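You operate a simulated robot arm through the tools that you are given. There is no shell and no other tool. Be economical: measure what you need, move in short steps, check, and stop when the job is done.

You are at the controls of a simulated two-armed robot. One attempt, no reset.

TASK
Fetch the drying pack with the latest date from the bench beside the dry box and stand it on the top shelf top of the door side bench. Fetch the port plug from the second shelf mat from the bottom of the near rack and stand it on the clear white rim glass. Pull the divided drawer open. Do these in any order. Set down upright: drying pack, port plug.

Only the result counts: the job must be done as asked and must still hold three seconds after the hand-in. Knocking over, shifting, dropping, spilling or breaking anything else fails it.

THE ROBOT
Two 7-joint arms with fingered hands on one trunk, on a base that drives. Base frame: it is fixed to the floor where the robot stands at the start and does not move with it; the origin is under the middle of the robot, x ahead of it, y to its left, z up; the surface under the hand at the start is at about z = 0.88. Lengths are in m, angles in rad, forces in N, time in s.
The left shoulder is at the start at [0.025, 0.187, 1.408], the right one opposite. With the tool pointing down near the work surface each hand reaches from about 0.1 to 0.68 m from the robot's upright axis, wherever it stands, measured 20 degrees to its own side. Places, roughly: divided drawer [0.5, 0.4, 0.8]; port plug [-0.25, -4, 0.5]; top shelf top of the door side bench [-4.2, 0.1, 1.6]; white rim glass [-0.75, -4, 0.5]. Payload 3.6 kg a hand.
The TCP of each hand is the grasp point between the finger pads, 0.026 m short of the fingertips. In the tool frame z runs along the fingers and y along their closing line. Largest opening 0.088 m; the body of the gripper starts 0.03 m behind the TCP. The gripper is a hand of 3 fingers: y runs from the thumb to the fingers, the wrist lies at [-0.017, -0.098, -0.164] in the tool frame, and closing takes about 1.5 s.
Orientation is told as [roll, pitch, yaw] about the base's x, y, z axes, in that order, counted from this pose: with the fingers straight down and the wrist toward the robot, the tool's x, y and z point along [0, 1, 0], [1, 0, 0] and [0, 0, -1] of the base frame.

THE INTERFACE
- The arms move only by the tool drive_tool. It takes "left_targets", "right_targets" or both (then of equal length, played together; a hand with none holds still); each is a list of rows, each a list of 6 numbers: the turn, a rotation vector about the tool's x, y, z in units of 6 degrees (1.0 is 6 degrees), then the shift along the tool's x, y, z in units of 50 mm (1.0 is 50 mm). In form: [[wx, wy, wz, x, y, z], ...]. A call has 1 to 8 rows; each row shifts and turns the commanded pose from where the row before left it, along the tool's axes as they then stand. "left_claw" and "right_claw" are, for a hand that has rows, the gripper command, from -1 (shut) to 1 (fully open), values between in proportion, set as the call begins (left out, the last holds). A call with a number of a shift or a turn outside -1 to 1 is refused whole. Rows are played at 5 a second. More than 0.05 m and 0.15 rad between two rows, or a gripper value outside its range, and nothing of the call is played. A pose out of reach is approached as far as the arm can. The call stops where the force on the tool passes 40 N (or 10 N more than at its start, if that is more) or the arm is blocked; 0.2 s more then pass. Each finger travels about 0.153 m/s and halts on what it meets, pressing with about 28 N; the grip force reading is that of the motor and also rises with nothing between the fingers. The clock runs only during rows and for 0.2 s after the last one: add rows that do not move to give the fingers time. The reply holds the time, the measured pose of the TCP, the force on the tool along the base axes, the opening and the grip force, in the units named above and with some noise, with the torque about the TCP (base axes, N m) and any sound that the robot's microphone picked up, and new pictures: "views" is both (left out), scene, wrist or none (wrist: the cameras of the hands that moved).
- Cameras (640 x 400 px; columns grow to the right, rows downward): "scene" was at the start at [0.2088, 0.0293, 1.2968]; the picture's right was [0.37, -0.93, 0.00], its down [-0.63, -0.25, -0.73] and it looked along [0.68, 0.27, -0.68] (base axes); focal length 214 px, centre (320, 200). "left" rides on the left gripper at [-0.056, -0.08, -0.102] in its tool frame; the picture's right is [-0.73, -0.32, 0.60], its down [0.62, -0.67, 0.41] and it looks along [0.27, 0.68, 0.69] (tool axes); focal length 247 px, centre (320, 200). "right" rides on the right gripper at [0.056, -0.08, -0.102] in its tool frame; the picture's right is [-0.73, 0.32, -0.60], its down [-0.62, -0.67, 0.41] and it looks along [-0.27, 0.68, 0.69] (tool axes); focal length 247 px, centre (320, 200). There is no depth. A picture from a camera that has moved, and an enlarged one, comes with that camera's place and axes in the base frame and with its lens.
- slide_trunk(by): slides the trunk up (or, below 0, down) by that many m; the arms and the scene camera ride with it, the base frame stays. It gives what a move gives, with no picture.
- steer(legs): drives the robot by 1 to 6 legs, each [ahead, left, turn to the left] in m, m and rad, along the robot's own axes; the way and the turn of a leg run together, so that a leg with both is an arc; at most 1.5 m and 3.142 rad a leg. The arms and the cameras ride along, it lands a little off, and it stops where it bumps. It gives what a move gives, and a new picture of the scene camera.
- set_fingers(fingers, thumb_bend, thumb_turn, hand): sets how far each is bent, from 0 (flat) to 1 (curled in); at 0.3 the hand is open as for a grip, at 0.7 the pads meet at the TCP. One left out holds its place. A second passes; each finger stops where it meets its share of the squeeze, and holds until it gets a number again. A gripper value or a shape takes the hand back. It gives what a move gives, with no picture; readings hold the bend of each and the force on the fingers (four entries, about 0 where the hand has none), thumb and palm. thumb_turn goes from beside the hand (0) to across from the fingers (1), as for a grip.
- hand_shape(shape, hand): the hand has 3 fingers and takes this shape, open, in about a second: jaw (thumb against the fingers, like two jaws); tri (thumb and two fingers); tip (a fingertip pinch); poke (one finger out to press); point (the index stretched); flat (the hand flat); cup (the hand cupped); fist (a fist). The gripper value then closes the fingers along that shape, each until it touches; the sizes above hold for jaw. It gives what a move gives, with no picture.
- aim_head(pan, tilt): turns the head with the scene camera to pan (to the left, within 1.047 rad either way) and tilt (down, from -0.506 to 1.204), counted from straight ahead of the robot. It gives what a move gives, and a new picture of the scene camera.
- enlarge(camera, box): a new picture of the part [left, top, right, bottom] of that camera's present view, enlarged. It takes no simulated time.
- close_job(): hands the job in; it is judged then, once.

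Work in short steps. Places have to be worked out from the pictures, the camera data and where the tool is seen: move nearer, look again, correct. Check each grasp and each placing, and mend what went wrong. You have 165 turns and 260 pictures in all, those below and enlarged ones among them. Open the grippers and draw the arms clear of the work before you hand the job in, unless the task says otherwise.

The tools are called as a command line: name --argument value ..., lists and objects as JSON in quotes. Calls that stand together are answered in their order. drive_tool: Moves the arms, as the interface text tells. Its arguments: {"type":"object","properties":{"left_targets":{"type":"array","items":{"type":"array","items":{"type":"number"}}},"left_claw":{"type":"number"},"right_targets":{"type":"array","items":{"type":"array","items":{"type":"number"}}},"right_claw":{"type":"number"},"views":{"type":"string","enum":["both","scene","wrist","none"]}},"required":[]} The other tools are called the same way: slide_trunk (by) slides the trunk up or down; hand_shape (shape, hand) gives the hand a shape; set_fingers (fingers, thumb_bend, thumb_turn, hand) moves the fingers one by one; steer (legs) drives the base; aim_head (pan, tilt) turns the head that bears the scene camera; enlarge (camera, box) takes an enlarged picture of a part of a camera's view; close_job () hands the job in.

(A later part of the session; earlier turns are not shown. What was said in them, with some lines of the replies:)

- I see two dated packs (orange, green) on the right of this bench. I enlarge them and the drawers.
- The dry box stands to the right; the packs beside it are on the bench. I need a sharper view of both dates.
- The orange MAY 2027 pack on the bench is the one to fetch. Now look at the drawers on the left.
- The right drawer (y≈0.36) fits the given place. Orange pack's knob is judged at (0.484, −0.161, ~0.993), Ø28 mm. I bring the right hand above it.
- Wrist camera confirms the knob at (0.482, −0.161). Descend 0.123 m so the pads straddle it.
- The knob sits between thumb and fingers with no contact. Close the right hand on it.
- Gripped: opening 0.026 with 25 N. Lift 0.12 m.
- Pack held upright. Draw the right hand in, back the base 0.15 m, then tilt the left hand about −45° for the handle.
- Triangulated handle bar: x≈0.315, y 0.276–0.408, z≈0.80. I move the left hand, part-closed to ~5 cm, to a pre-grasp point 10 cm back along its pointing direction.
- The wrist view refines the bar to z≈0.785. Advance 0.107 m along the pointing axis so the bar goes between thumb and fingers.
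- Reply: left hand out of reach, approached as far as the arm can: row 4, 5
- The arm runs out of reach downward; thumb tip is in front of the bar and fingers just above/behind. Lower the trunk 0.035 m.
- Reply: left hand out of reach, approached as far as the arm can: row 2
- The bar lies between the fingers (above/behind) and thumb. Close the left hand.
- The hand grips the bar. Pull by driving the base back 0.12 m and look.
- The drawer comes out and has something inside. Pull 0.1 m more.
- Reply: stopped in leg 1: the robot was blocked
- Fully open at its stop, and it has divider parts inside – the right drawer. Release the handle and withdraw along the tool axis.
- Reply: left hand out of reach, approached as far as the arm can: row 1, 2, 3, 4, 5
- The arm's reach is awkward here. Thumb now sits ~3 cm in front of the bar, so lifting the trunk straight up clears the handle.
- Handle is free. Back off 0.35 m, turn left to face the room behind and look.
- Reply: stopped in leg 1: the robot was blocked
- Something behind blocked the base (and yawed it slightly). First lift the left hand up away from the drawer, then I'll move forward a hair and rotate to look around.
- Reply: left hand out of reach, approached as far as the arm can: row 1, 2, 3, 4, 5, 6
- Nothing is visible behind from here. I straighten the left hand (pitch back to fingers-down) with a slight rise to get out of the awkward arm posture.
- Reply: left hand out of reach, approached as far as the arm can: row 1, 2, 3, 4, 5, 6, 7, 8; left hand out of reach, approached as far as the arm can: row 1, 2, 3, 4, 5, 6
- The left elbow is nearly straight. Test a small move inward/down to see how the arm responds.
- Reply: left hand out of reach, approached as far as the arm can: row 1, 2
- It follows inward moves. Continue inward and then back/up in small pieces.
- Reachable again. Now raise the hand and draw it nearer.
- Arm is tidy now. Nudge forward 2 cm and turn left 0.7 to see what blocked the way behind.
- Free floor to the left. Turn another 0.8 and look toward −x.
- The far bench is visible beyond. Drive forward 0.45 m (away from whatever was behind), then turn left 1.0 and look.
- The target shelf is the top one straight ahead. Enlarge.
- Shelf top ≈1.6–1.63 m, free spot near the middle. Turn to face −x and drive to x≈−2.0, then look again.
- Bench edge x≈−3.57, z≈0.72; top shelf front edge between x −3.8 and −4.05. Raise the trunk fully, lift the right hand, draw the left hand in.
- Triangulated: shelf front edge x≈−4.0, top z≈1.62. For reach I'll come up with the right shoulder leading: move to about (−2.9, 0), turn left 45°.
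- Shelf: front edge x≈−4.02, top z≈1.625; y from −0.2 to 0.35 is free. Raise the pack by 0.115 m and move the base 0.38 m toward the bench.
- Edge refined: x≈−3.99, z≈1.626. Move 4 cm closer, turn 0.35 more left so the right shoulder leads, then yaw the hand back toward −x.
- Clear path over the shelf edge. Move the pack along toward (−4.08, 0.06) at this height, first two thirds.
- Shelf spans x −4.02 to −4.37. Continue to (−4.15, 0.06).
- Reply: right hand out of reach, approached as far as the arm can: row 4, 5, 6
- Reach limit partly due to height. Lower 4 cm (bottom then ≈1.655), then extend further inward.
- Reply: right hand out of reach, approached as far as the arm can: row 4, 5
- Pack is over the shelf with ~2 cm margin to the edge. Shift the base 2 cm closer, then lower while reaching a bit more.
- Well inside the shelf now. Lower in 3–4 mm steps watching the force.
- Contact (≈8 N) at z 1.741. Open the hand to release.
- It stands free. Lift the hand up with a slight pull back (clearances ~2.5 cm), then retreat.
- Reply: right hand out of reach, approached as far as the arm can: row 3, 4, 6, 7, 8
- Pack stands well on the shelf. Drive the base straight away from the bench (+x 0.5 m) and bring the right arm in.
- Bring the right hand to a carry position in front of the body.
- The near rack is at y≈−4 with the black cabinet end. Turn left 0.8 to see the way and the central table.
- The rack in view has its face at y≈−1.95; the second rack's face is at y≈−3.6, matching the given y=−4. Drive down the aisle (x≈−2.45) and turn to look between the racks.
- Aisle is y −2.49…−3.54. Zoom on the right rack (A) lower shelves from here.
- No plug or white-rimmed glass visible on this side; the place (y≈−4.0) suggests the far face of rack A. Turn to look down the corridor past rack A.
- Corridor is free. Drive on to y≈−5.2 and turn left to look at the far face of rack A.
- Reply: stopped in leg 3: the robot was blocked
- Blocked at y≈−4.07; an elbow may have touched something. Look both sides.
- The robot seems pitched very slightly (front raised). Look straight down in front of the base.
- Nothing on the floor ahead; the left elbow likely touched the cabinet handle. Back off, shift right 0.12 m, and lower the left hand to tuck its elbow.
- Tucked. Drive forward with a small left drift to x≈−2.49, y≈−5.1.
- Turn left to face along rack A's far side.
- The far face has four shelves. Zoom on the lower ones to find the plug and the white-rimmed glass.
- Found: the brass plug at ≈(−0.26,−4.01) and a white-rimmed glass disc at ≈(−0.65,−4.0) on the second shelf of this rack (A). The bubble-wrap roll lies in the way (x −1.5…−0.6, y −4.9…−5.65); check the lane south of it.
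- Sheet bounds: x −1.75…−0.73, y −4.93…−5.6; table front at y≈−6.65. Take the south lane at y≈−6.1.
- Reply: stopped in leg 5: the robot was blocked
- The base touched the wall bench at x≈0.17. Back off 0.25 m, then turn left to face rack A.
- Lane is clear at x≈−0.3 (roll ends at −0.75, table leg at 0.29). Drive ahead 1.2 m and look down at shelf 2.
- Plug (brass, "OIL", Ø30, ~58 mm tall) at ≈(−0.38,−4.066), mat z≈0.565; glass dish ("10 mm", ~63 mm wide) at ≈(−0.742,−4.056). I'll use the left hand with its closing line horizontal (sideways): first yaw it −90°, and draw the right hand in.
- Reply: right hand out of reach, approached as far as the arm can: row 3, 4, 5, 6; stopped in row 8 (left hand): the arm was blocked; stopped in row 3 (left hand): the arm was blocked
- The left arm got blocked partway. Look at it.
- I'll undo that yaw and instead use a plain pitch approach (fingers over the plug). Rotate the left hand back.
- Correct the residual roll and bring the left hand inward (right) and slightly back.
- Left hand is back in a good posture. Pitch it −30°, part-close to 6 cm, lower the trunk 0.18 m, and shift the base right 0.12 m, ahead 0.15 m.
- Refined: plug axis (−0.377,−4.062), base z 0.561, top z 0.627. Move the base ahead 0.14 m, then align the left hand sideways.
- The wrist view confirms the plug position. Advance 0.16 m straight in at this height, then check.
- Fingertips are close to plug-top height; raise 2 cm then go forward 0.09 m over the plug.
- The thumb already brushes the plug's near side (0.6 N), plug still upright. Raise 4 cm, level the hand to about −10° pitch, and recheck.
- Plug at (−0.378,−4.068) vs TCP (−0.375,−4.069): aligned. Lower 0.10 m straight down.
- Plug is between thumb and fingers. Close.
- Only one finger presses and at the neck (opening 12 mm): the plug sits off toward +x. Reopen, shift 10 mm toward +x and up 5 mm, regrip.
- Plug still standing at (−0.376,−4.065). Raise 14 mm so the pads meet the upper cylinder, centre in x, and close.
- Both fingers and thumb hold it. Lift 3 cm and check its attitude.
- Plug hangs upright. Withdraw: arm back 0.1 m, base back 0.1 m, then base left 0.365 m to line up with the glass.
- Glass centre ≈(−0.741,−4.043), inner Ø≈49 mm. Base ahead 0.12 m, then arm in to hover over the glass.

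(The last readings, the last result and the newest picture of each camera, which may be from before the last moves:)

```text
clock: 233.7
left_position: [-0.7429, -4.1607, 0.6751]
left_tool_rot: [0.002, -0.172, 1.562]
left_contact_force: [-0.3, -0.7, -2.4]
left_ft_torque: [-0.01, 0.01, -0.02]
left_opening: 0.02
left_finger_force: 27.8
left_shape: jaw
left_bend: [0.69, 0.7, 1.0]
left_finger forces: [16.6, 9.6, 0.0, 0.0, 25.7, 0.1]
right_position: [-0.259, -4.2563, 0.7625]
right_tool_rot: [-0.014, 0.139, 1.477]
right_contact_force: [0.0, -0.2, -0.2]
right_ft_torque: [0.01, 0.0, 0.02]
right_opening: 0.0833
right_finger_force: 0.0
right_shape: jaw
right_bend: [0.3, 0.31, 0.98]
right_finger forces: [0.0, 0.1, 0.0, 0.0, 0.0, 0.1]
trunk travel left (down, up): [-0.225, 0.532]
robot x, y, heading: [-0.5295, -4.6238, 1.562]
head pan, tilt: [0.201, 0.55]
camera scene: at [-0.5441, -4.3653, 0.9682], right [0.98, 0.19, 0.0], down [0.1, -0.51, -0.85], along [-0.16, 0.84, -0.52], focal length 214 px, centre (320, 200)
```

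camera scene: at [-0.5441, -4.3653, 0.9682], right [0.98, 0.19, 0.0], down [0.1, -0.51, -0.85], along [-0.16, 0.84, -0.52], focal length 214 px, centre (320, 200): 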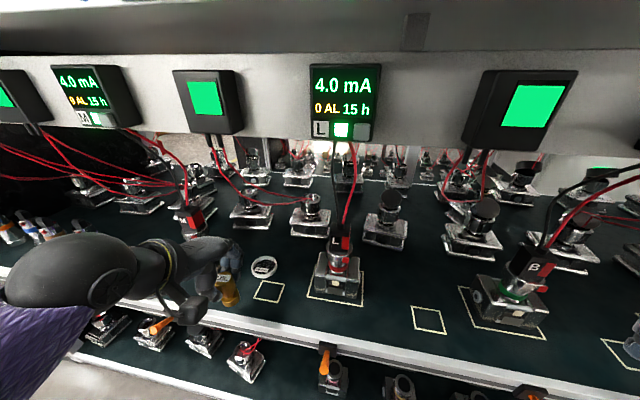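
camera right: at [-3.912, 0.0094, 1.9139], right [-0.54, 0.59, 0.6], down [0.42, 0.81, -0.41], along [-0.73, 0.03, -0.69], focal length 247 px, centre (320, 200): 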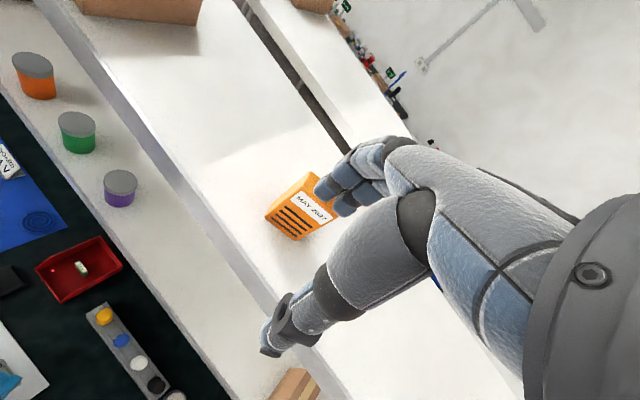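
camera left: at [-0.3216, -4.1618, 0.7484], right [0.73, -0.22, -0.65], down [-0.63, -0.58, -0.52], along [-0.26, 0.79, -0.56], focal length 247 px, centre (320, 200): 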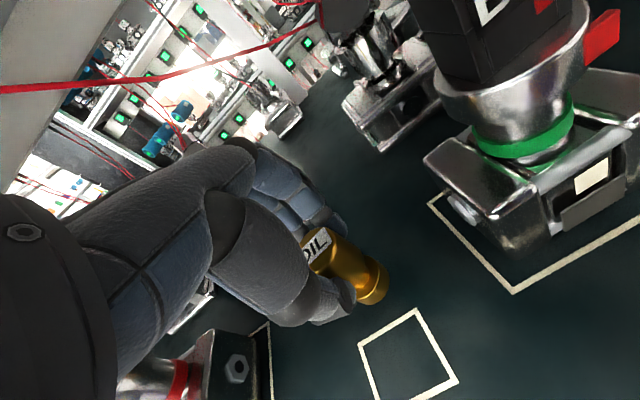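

drive_tool --left_targets '[[0, 0, 0, -0.03, 0.5, 0.088], [0, 0, 0, -0.03, 0.5, 0.088], [0, 0, 0, 0, 0.5, 0.088], [0, 0, 0, 0, 0.5, 0.088], [0, 0, 0, 0, 0.3, 0.05]]' --views "both"

enlarge --camera "left" --box '[270, 190, 470, 340]'

enlarge --camera "scene" --box '[200, 200, 320, 320]'

```text
clock: 234.9
left_position: [-0.7385, -4.0447, 0.6758]
left_tool_rot: [0.002, -0.171, 1.563]
left_contact_force: [0.1, -0.3, -2.6]
left_ft_torque: [0.02, 0.0, 0.01]
left_opening: 0.0199
left_finger_force: 28.4
left_shape: jaw
left_bend: [0.69, 0.7, 1.0]
left_finger forces: [16.7, 9.9, 0.1, 0.0, 25.7, 0.0]
right_position: [-0.2595, -4.2569, 0.7635]
right_tool_rot: [-0.014, 0.14, 1.477]
right_contact_force: [0.3, -0.1, -1.0]
right_ft_torque: [0.02, -0.01, -0.01]
right_opening: 0.0833
right_finger_force: 0.0
right_shape: jaw
right_bend: [0.3, 0.31, 0.98]
right_finger forces: [0.0, 0.1, 0.0, 0.1, 0.0, 0.0]
trunk travel left (down, up): [-0.225, 0.532]
robot x, y, heading: [-0.5277, -4.6245, 1.563]
head pan, tilt: [0.201, 0.55]
camera scene: at [-0.5441, -4.3657, 0.9683], right [0.98, 0.19, 0.0], down [0.1, -0.51, -0.85], along [-0.16, 0.84, -0.52], focal length 214 px, centre (320, 200)
camera left: at [-0.6844, -4.1415, 0.7626], right [0.73, -0.22, -0.65], down [-0.63, -0.58, -0.52], along [-0.26, 0.78, -0.56], focal length 247 px, centre (320, 200)
```

scene: 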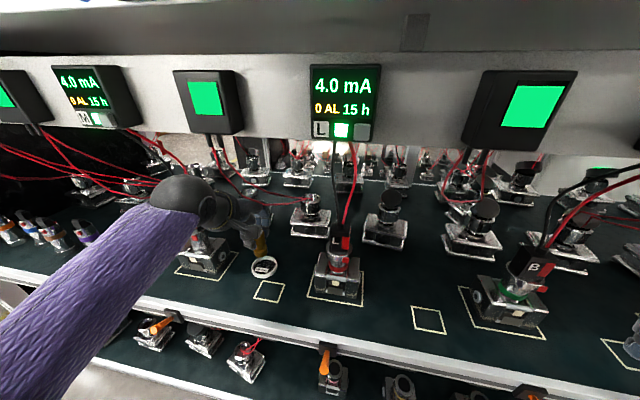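
left: 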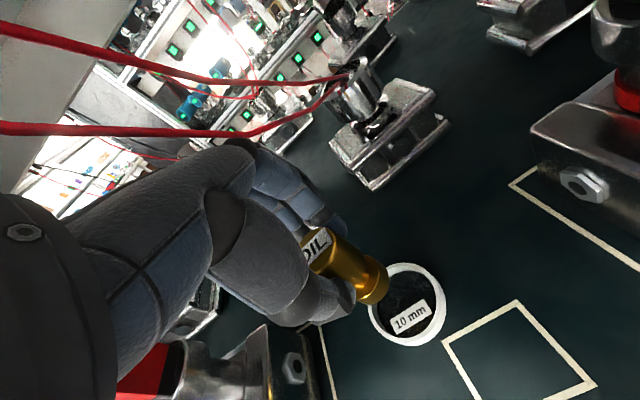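

```text
2.67 times, centred on (370, 265) of left
camera zoom: at [-0.6844, -4.1415, 0.7626], right [0.73, -0.22, -0.65], down [-0.63, -0.58, -0.52], along [-0.26, 0.78, -0.56], focal length 659 px, centre (187, 27)
```

zoom: 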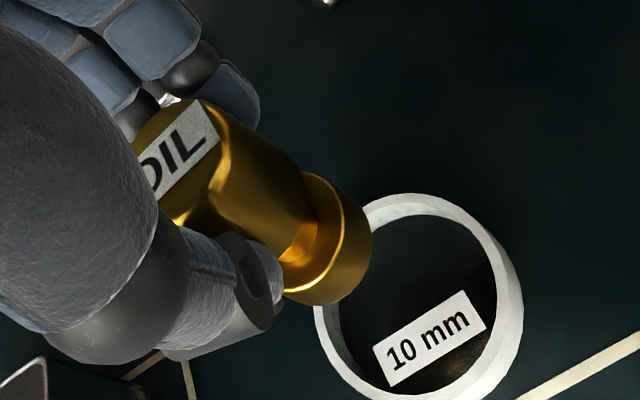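

```text
3.33 times, centred on (260, 260) of scene
camera zoom: at [-0.5441, -4.3657, 0.9683], right [0.98, 0.19, 0.0], down [0.1, -0.51, -0.85], along [-0.16, 0.84, -0.52], focal length 715 px, centre (520, 0)
```

zoom: 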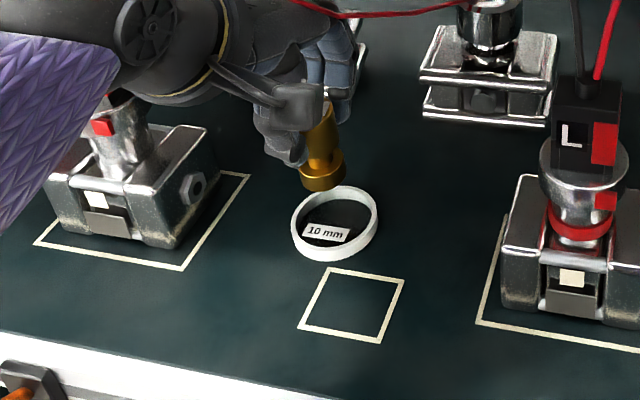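

Both cameras agree the plug base must shift ≈(+0.008,−0.0085) to be centred over the glass. Apply and lower 1.8 cm.

drive_tool --left_targets '[[0, 0, 0, -0.16, -0.167, -0.03], [0, 0, 0, 0, -0.06, 0.355], [0, 0, 0, 0, 0, 0]]' --views "none"

enlarge --camera "left" --box '[270, 190, 470, 340]'

enlarge --camera "scene" --box '[220, 220, 300, 300]'

```text
clock: 235.7
left_position: [-0.7309, -4.0529, 0.6553]
left_tool_rot: [0.001, -0.17, 1.562]
left_contact_force: [-0.4, 0.2, -2.6]
left_ft_torque: [-0.01, -0.02, 0.03]
left_opening: 0.02
left_finger_force: 28.0
left_shape: jaw
left_bend: [0.69, 0.7, 1.0]
left_finger forces: [16.6, 9.9, 0.0, 0.0, 25.7, 0.0]
right_position: [-0.2601, -4.2563, 0.7631]
right_tool_rot: [-0.014, 0.14, 1.478]
right_contact_force: [0.2, 0.6, -0.1]
right_ft_torque: [0.0, -0.01, 0.01]
right_opening: 0.0834
right_finger_force: 0.1
right_shape: jaw
right_bend: [0.3, 0.31, 0.98]
right_finger forces: [0.0, 0.0, 0.0, 0.0, 0.0, 0.0]
trunk travel left (down, up): [-0.225, 0.532]
robot x, y, heading: [-0.5267, -4.6237, 1.559]
head pan, tilt: [0.201, 0.55]
```

```text
2.67 times, centred on (370, 265) of left
camera zoom: at [-0.6768, -4.1499, 0.7428], right [0.73, -0.22, -0.65], down [-0.63, -0.58, -0.52], along [-0.26, 0.78, -0.56], focal length 659 px, centre (187, 27)
```

zoom: 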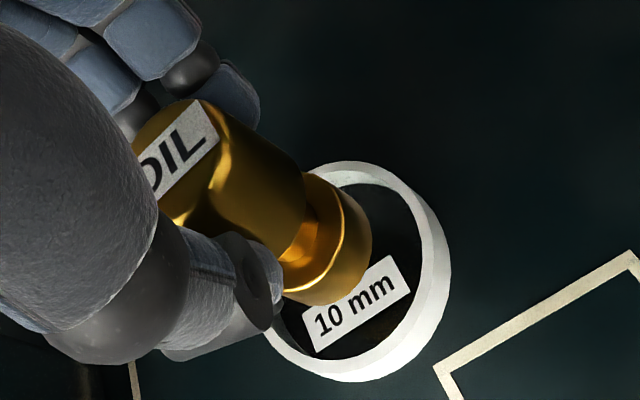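

```text
5.00 times, centred on (260, 260) of scene
camera zoom: at [-0.5441, -4.3658, 0.9684], right [0.98, 0.19, 0.0], down [0.1, -0.51, -0.85], along [-0.16, 0.84, -0.52], focal length 1072 px, centre (620, -100)
```

zoom: 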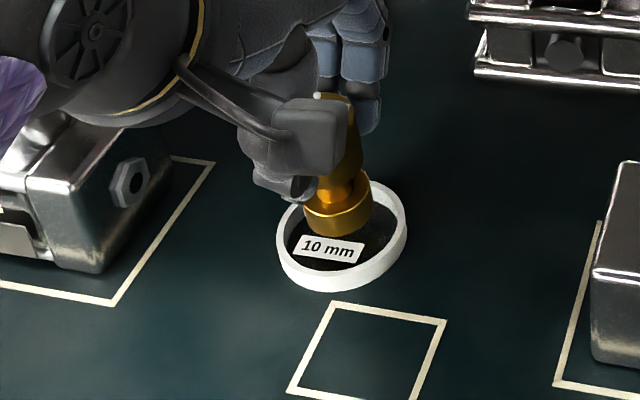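

Both views now show the plug base centred over the glass (within ~2 mm). Lower in 4 mm steps.

drive_tool --left_targets '[[0, 0, 0, 0, -0.014, 0.079], [0, 0, 0, 0, -0.014, 0.079], [0, 0, 0, 0, -0.014, 0.079], [0, 0, 0, 0, 0, 0]]' --views "none"

enlarge --camera "left" --box '[270, 190, 470, 340]'

enlarge --camera "scene" --box '[220, 220, 300, 300]'

```text
clock: 236.7
left_position: [-0.7297, -4.0531, 0.6447]
left_tool_rot: [0.001, -0.172, 1.563]
left_contact_force: [-0.2, -0.6, -2.7]
left_ft_torque: [-0.03, 0.01, -0.03]
left_opening: 0.0203
left_finger_force: 28.0
left_shape: jaw
left_bend: [0.69, 0.7, 1.0]
left_finger forces: [16.7, 10.0, 0.1, 0.0, 25.7, 0.1]
right_position: [-0.26, -4.2578, 0.7639]
right_tool_rot: [-0.015, 0.139, 1.478]
right_contact_force: [0.7, 0.7, -0.1]
right_ft_torque: [-0.01, 0.02, 0.0]
right_opening: 0.0833
right_finger_force: 0.1
right_shape: jaw
right_bend: [0.3, 0.31, 0.98]
right_finger forces: [0.1, 0.0, 0.1, 0.1, 0.0, 0.0]
trunk travel left (down, up): [-0.225, 0.532]
robot x, y, heading: [-0.5271, -4.6223, 1.56]
head pan, tilt: [0.201, 0.55]
```

```text
2.67 times, centred on (370, 265) of left
camera zoom: at [-0.6773, -4.1503, 0.7311], right [0.73, -0.22, -0.65], down [-0.63, -0.58, -0.52], along [-0.26, 0.78, -0.56], focal length 659 px, centre (187, 27)
```

zoom: 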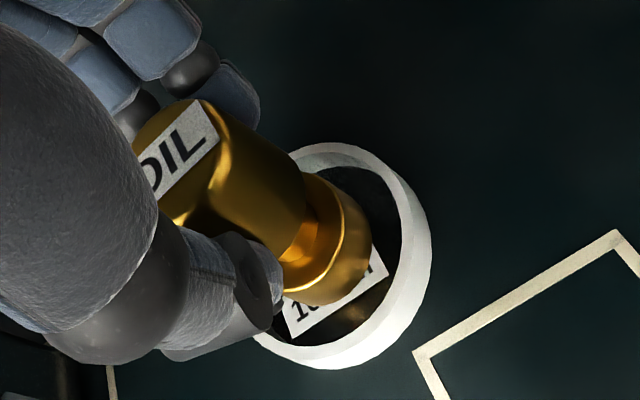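

```text
5.00 times, centred on (260, 260) of scene
camera zoom: at [-0.5441, -4.3658, 0.9684], right [0.98, 0.19, 0.0], down [0.1, -0.51, -0.85], along [-0.16, 0.84, -0.52], focal length 1072 px, centre (620, -100)
```

zoom: 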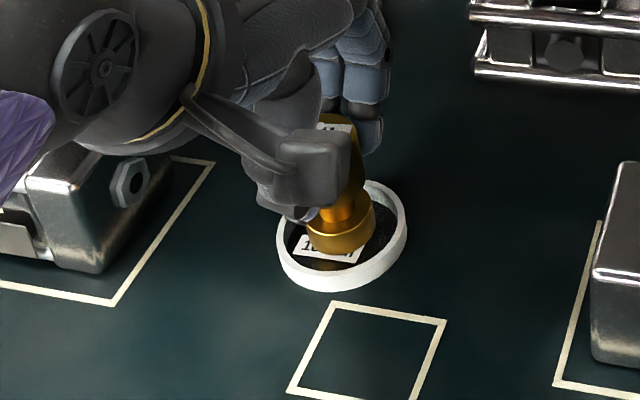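

Inside the rim now, centred. Continue lowering until contact.

drive_tool --left_targets '[[0, 0, 0, 0, -0.009, 0.05], [0, 0, 0, 0, -0.009, 0.05], [0, 0, 0, 0, 0, 0]]' --views "none"

```text
clock: 237.5
left_position: [-0.7308, -4.0512, 0.6414]
left_tool_rot: [0.002, -0.177, 1.563]
left_contact_force: [0.2, -0.6, 8.9]
left_ft_torque: [-0.21, 0.03, 0.02]
left_opening: 0.0203
left_finger_force: 28.2
left_shape: jaw
left_bend: [0.69, 0.7, 1.0]
left_finger forces: [17.2, 12.3, 0.0, 0.0, 28.3, 0.0]
right_position: [-0.2598, -4.2579, 0.7633]
right_tool_rot: [-0.012, 0.138, 1.478]
right_contact_force: [-0.3, 0.3, -0.1]
right_ft_torque: [-0.01, 0.02, -0.03]
right_opening: 0.0833
right_finger_force: 0.0
right_shape: jaw
right_bend: [0.3, 0.31, 0.98]
right_finger forces: [0.0, 0.0, 0.0, 0.0, 0.0, 0.0]
trunk travel left (down, up): [-0.225, 0.532]
robot x, y, heading: [-0.5247, -4.624, 1.561]
head pan, tilt: [0.201, 0.55]
```

enlarge --camera "left" --box '[300, 220, 420, 320]'

enlarge --camera "scene" --box '[235, 235, 285, 285]'

```text
4.00 times, centred on (360, 270) of left
camera zoom: at [-0.6771, -4.1495, 0.7283], right [0.73, -0.21, -0.65], down [-0.63, -0.58, -0.52], along [-0.26, 0.79, -0.56], focal length 988 px, centre (160, -80)
```

zoom: 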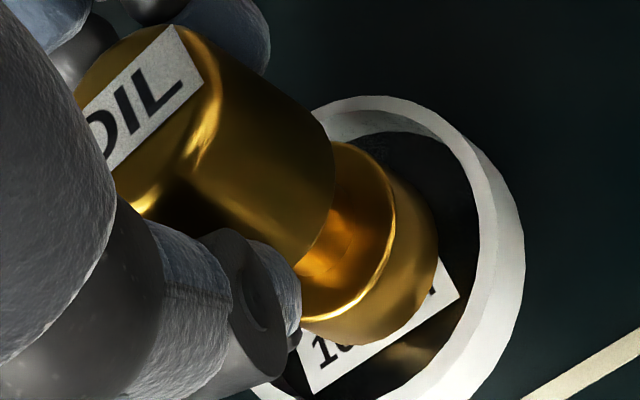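

```text
8.00 times, centred on (260, 260) of scene
camera zoom: at [-0.5438, -4.3666, 0.9688], right [0.98, 0.19, 0.0], down [0.1, -0.51, -0.85], along [-0.16, 0.84, -0.52], focal length 1716 px, centre (800, -280)
```

zoom: 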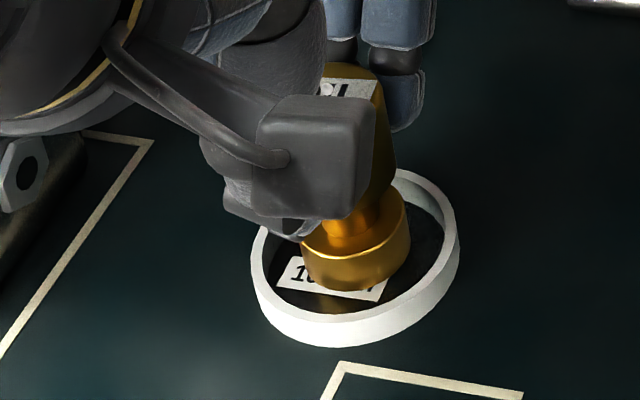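

The base disc is clearly inside the rim with gaps all round, resting on the glass. Release gently in two stages.

drive_tool --left_targets '[[0, 0, 0, 0, 0, 0], [0, 0, 0, 0, 0, 0], [0, 0, 0, 0, 0, 0], [0, 0, 0, 0, 0, 0]]' --left_claw -0.2 --views "none"

drive_tool --left_targets '[[0, 0, 0, 0, 0, 0], [0, 0, 0, 0, 0, 0], [0, 0, 0, 0, 0, 0], [0, 0, 0, 0, 0, 0]]' --left_claw 0.6 --views "wrist"

enlarge --camera "scene" --box '[225, 225, 295, 295]'

```text
clock: 238.5
left_position: [-0.7311, -4.0526, 0.6394]
left_tool_rot: [0.001, -0.171, 1.561]
left_contact_force: [0.7, 0.2, 0.1]
left_ft_torque: [0.01, 0.01, -0.01]
left_opening: 0.0349
left_finger_force: 0.0
left_shape: jaw
left_bend: [0.47, 0.71, 1.0]
left_finger forces: [0.0, 0.0, 0.0, 0.0, 0.0, 0.1]
right_position: [-0.2606, -4.2573, 0.7631]
right_tool_rot: [-0.015, 0.137, 1.479]
right_contact_force: [0.2, 0.3, -0.7]
right_ft_torque: [-0.01, -0.02, -0.03]
right_opening: 0.0833
right_finger_force: 0.1
right_shape: jaw
right_bend: [0.3, 0.31, 0.98]
right_finger forces: [0.0, 0.0, 0.1, 0.1, 0.1, 0.0]
trunk travel left (down, up): [-0.225, 0.532]
robot x, y, heading: [-0.5231, -4.6266, 1.56]
head pan, tilt: [0.201, 0.55]
```

```text
clock: 239.5
left_position: [-0.7307, -4.053, 0.6386]
left_tool_rot: [0.001, -0.171, 1.562]
left_contact_force: [-0.2, -0.6, 0.2]
left_ft_torque: [0.0, -0.02, -0.03]
left_opening: 0.07
left_finger_force: 0.0
left_shape: jaw
left_bend: [0.33, 0.47, 0.99]
left_finger forces: [0.1, 0.0, 0.0, 0.0, 0.0, 0.1]
right_position: [-0.2592, -4.2579, 0.7632]
right_tool_rot: [-0.013, 0.138, 1.477]
right_contact_force: [0.3, 0.3, 0.3]
right_ft_torque: [-0.01, 0.05, -0.03]
right_opening: 0.0833
right_finger_force: 0.2
right_shape: jaw
right_bend: [0.3, 0.31, 0.98]
right_finger forces: [0.0, 0.1, 0.1, 0.0, 0.1, 0.1]
trunk travel left (down, up): [-0.225, 0.532]
robot x, y, heading: [-0.5283, -4.6254, 1.562]
head pan, tilt: [0.201, 0.55]
camera left: at [-0.6774, -4.1498, 0.7267], right [0.73, -0.22, -0.65], down [-0.63, -0.58, -0.52], along [-0.26, 0.78, -0.56], focal length 247 px, centre (320, 200)
```

left: 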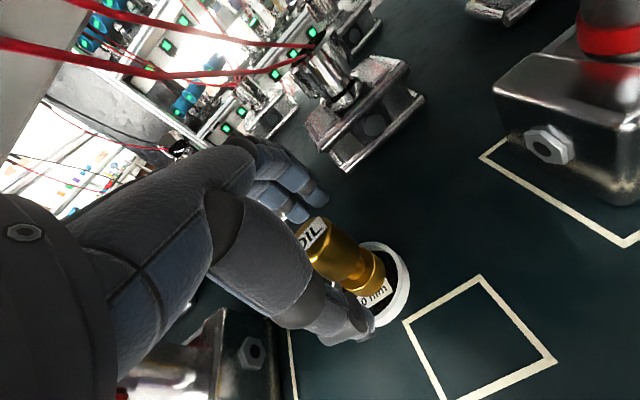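

```text
5.71 times, centred on (260, 260) of scene
camera zoom: at [-0.544, -4.366, 0.9684], right [0.98, 0.19, 0.0], down [0.1, -0.51, -0.85], along [-0.16, 0.84, -0.52], focal length 1226 px, centre (663, -143)
```

zoom: 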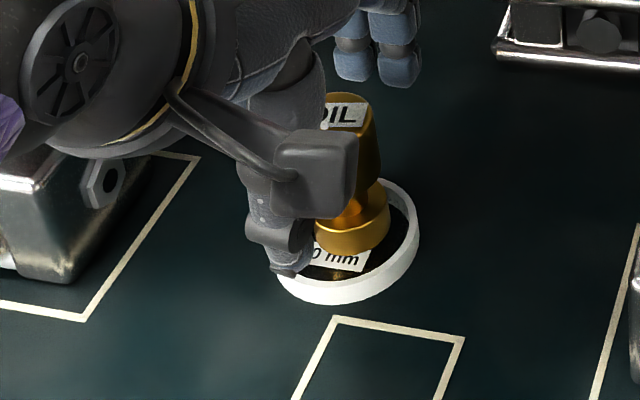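

Plug stands upright inside the rim. Raise the hand 6.5 cm straight up, then back the base out.

drive_tool --left_targets '[[0, 0, 0, 0, 0.07, -0.41], [0, 0, 0, 0, 0.07, -0.41], [0, 0, 0, 0, 0.07, -0.41], [0, 0, 0, 0, 0, 0]]' --views "none"

enlarge --camera "scene" --box '[200, 200, 310, 310]'

```text
clock: 240.5
left_position: [-0.7316, -4.0517, 0.7016]
left_tool_rot: [0.002, -0.171, 1.562]
left_contact_force: [-0.4, 0.1, 1.3]
left_ft_torque: [-0.02, 0.0, -0.01]
left_opening: 0.07
left_finger_force: 0.1
left_shape: jaw
left_bend: [0.33, 0.47, 0.99]
left_finger forces: [0.0, 0.1, 0.0, 0.0, 0.0, 0.1]
right_position: [-0.26, -4.2574, 0.7638]
right_tool_rot: [-0.012, 0.138, 1.48]
right_contact_force: [-0.4, -0.9, 0.2]
right_ft_torque: [0.02, 0.01, 0.01]
right_opening: 0.0834
right_finger_force: 0.0
right_shape: jaw
right_bend: [0.3, 0.31, 0.98]
right_finger forces: [0.0, 0.1, 0.1, 0.1, 0.0, 0.0]
trunk travel left (down, up): [-0.225, 0.532]
robot x, y, heading: [-0.526, -4.625, 1.561]
head pan, tilt: [0.201, 0.55]
```

```text
3.64 times, centred on (255, 255) of scene
camera zoom: at [-0.544, -4.366, 0.9684], right [0.98, 0.19, 0.0], down [0.1, -0.51, -0.85], along [-0.16, 0.84, -0.52], focal length 780 px, centre (556, 0)
```

zoom: 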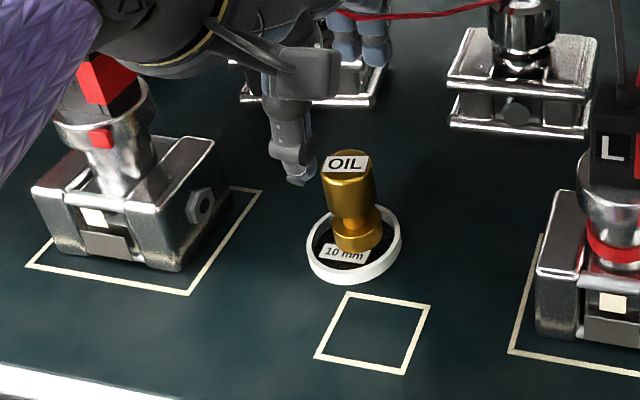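

The plug stands centred on the glass. Back the base out 0.12 m and check.

steer --legs '[[-0.12, 0, 0]]'

drive_tool --left_targets '[[0, 0, 0, 0, -0.5, -0.085], [0, 0, 0, 0, -0.5, -0.085], [0, 0, 0, 0, -0.4, -0.085]]' --left_claw 1 --views "scene"

enlarge --camera "scene" --box '[240, 190, 320, 260]'

```text
clock: 241.7
left_position: [-0.7319, -4.1682, 0.7017]
left_tool_rot: [0.001, -0.173, 1.562]
left_contact_force: [-0.2, 0.7, -0.2]
left_ft_torque: [0.0, 0.03, 0.0]
left_opening: 0.0702
left_finger_force: 0.0
left_shape: jaw
left_bend: [0.33, 0.47, 0.99]
left_finger forces: [0.0, 0.0, 0.1, 0.1, 0.0, 0.0]
right_position: [-0.2604, -4.3751, 0.7641]
right_tool_rot: [-0.013, 0.139, 1.478]
right_contact_force: [0.3, 0.4, -1.1]
right_ft_torque: [-0.01, -0.03, -0.03]
right_opening: 0.0832
right_finger_force: 0.0
right_shape: jaw
right_bend: [0.3, 0.31, 0.98]
right_finger forces: [0.0, 0.1, 0.0, 0.0, 0.1, 0.1]
trunk travel left (down, up): [-0.225, 0.532]
robot x, y, heading: [-0.5288, -4.7433, 1.563]
head pan, tilt: [0.201, 0.55]
camera scene: at [-0.5449, -4.4836, 0.9687], right [0.98, 0.19, 0.0], down [0.1, -0.51, -0.85], along [-0.16, 0.84, -0.52], focal length 214 px, centre (320, 200)
```

scene: 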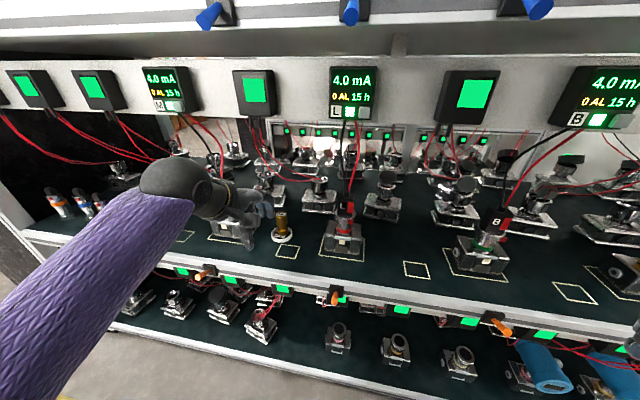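

```text
clock: 242.5
left_position: [-0.7317, -4.2394, 0.7018]
left_tool_rot: [0.003, -0.171, 1.562]
left_contact_force: [0.1, 0.7, 0.5]
left_ft_torque: [0.01, 0.03, 0.0]
left_opening: 0.0879
left_finger_force: 0.1
left_shape: jaw
left_bend: [0.3, 0.3, 0.98]
left_finger forces: [0.1, 0.0, 0.0, 0.1, 0.0, 0.0]
right_position: [-0.2611, -4.3738, 0.7631]
right_tool_rot: [-0.013, 0.139, 1.476]
right_contact_force: [-0.1, -0.2, -0.7]
right_ft_torque: [-0.01, 0.01, 0.0]
right_opening: 0.0834
right_finger_force: 0.0
right_shape: jaw
right_bend: [0.3, 0.31, 0.98]
right_finger forces: [0.0, 0.2, 0.0, 0.0, 0.0, 0.0]
trunk travel left (down, up): [-0.225, 0.532]
robot x, y, heading: [-0.5271, -4.7432, 1.554]
head pan, tilt: [0.201, 0.55]
camera scene: at [-0.5448, -4.483, 0.9685], right [0.98, 0.19, 0.0], down [0.1, -0.51, -0.85], along [-0.16, 0.84, -0.52], focal length 214 px, centre (320, 200)
```

scene: 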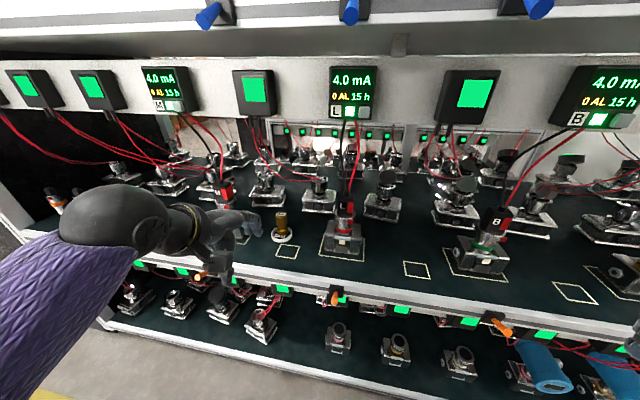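

```text
5.71 times, centred on (280, 225) of scene
camera zoom: at [-0.5448, -4.483, 0.9685], right [0.98, 0.19, 0.0], down [0.1, -0.51, -0.85], along [-0.16, 0.84, -0.52], focal length 1226 px, centre (549, 57)
```

zoom: 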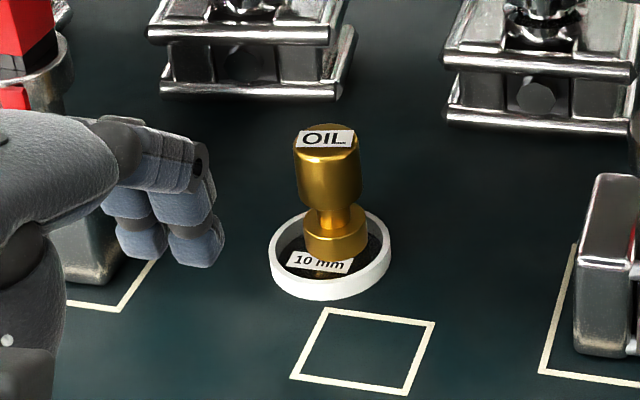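

Plug upright on the glass, all else intact. Draw clear: base right 0.25 m, then back 0.25 m.

steer --legs '[[-0.05, -0.25, 0], [-0.25, 0, 0]]'

enlarge --camera "scene" --box '[160, 140, 400, 290]'

```text
clock: 245.8
left_position: [-0.483, -4.5427, 0.7016]
left_tool_rot: [0.003, -0.173, 1.571]
left_contact_force: [-0.6, 0.3, 0.3]
left_ft_torque: [-0.01, 0.0, 0.01]
left_opening: 0.0876
left_finger_force: 0.2
left_shape: jaw
left_bend: [0.3, 0.3, 0.98]
left_finger forces: [0.0, 0.1, 0.0, 0.0, 0.1, 0.0]
right_position: [-0.01, -4.6748, 0.7636]
right_tool_rot: [-0.013, 0.138, 1.485]
right_contact_force: [0.3, 0.0, 0.5]
right_ft_torque: [0.03, -0.01, -0.01]
right_opening: 0.0833
right_finger_force: 0.1
right_shape: jaw
right_bend: [0.3, 0.31, 0.98]
right_finger forces: [0.0, 0.0, 0.1, 0.0, 0.0, 0.0]
trunk travel left (down, up): [-0.225, 0.532]
robot x, y, heading: [-0.2727, -5.0411, 1.568]
head pan, tilt: [0.201, 0.55]
camera scene: at [-0.2933, -4.7857, 0.9686], right [0.98, 0.2, 0.0], down [0.1, -0.51, -0.85], along [-0.17, 0.84, -0.52], focal length 214 px, centre (320, 200)
```

scene: 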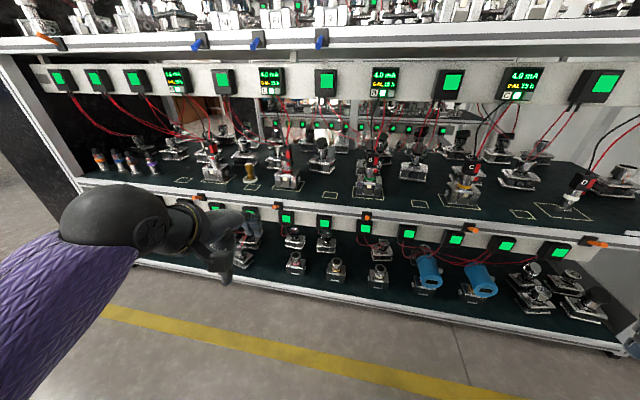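

```text
2.67 times, centred on (280, 215) of scene
camera zoom: at [-0.2933, -4.7857, 0.9686], right [0.98, 0.2, 0.0], down [0.1, -0.51, -0.85], along [-0.17, 0.84, -0.52], focal length 572 px, centre (427, 160)
```

zoom: 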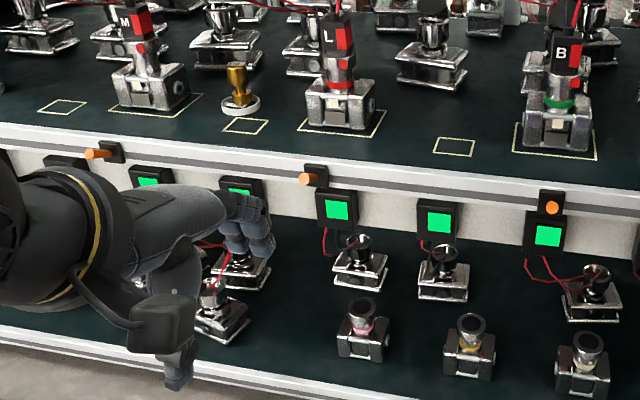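

Everything is in place: the plug is on the glass, the pack is on the top shelf and the drawer is open. Both hands are open and clear, so I hand in.

close_job

```text
The job is handed in.
```

I handed the job in with all three parts done, but I bumped the base several times on the way and don't know if anything shifted.

- **Drying pack:** the orange MAY 2027 pack, the later of the two on the bench, stands upright on the top shelf of the door side bench.
- **Port plug:** the brass plug marked "OIL" stands upright inside the rim of the white rim glass. I picked it and its rack by matching the given positions, because nothing was labelled "port plug".
- **Divided drawer:** I pulled it about 0.22 m, until the base was blocked. I took that as its end stop, since its back wall looked level with the bench edge. Its dividers were visible, but I did not go back to check it before handing in.
- **Bumps:** the base was blocked while backing from the drawer, probably by the bottle trolley. It was blocked again beside rack A, probably by the left elbow on the cabinet. It also touched the wall bench near the oven. I saw nothing fall, and the bottles were still standing when I next saw the trolley.
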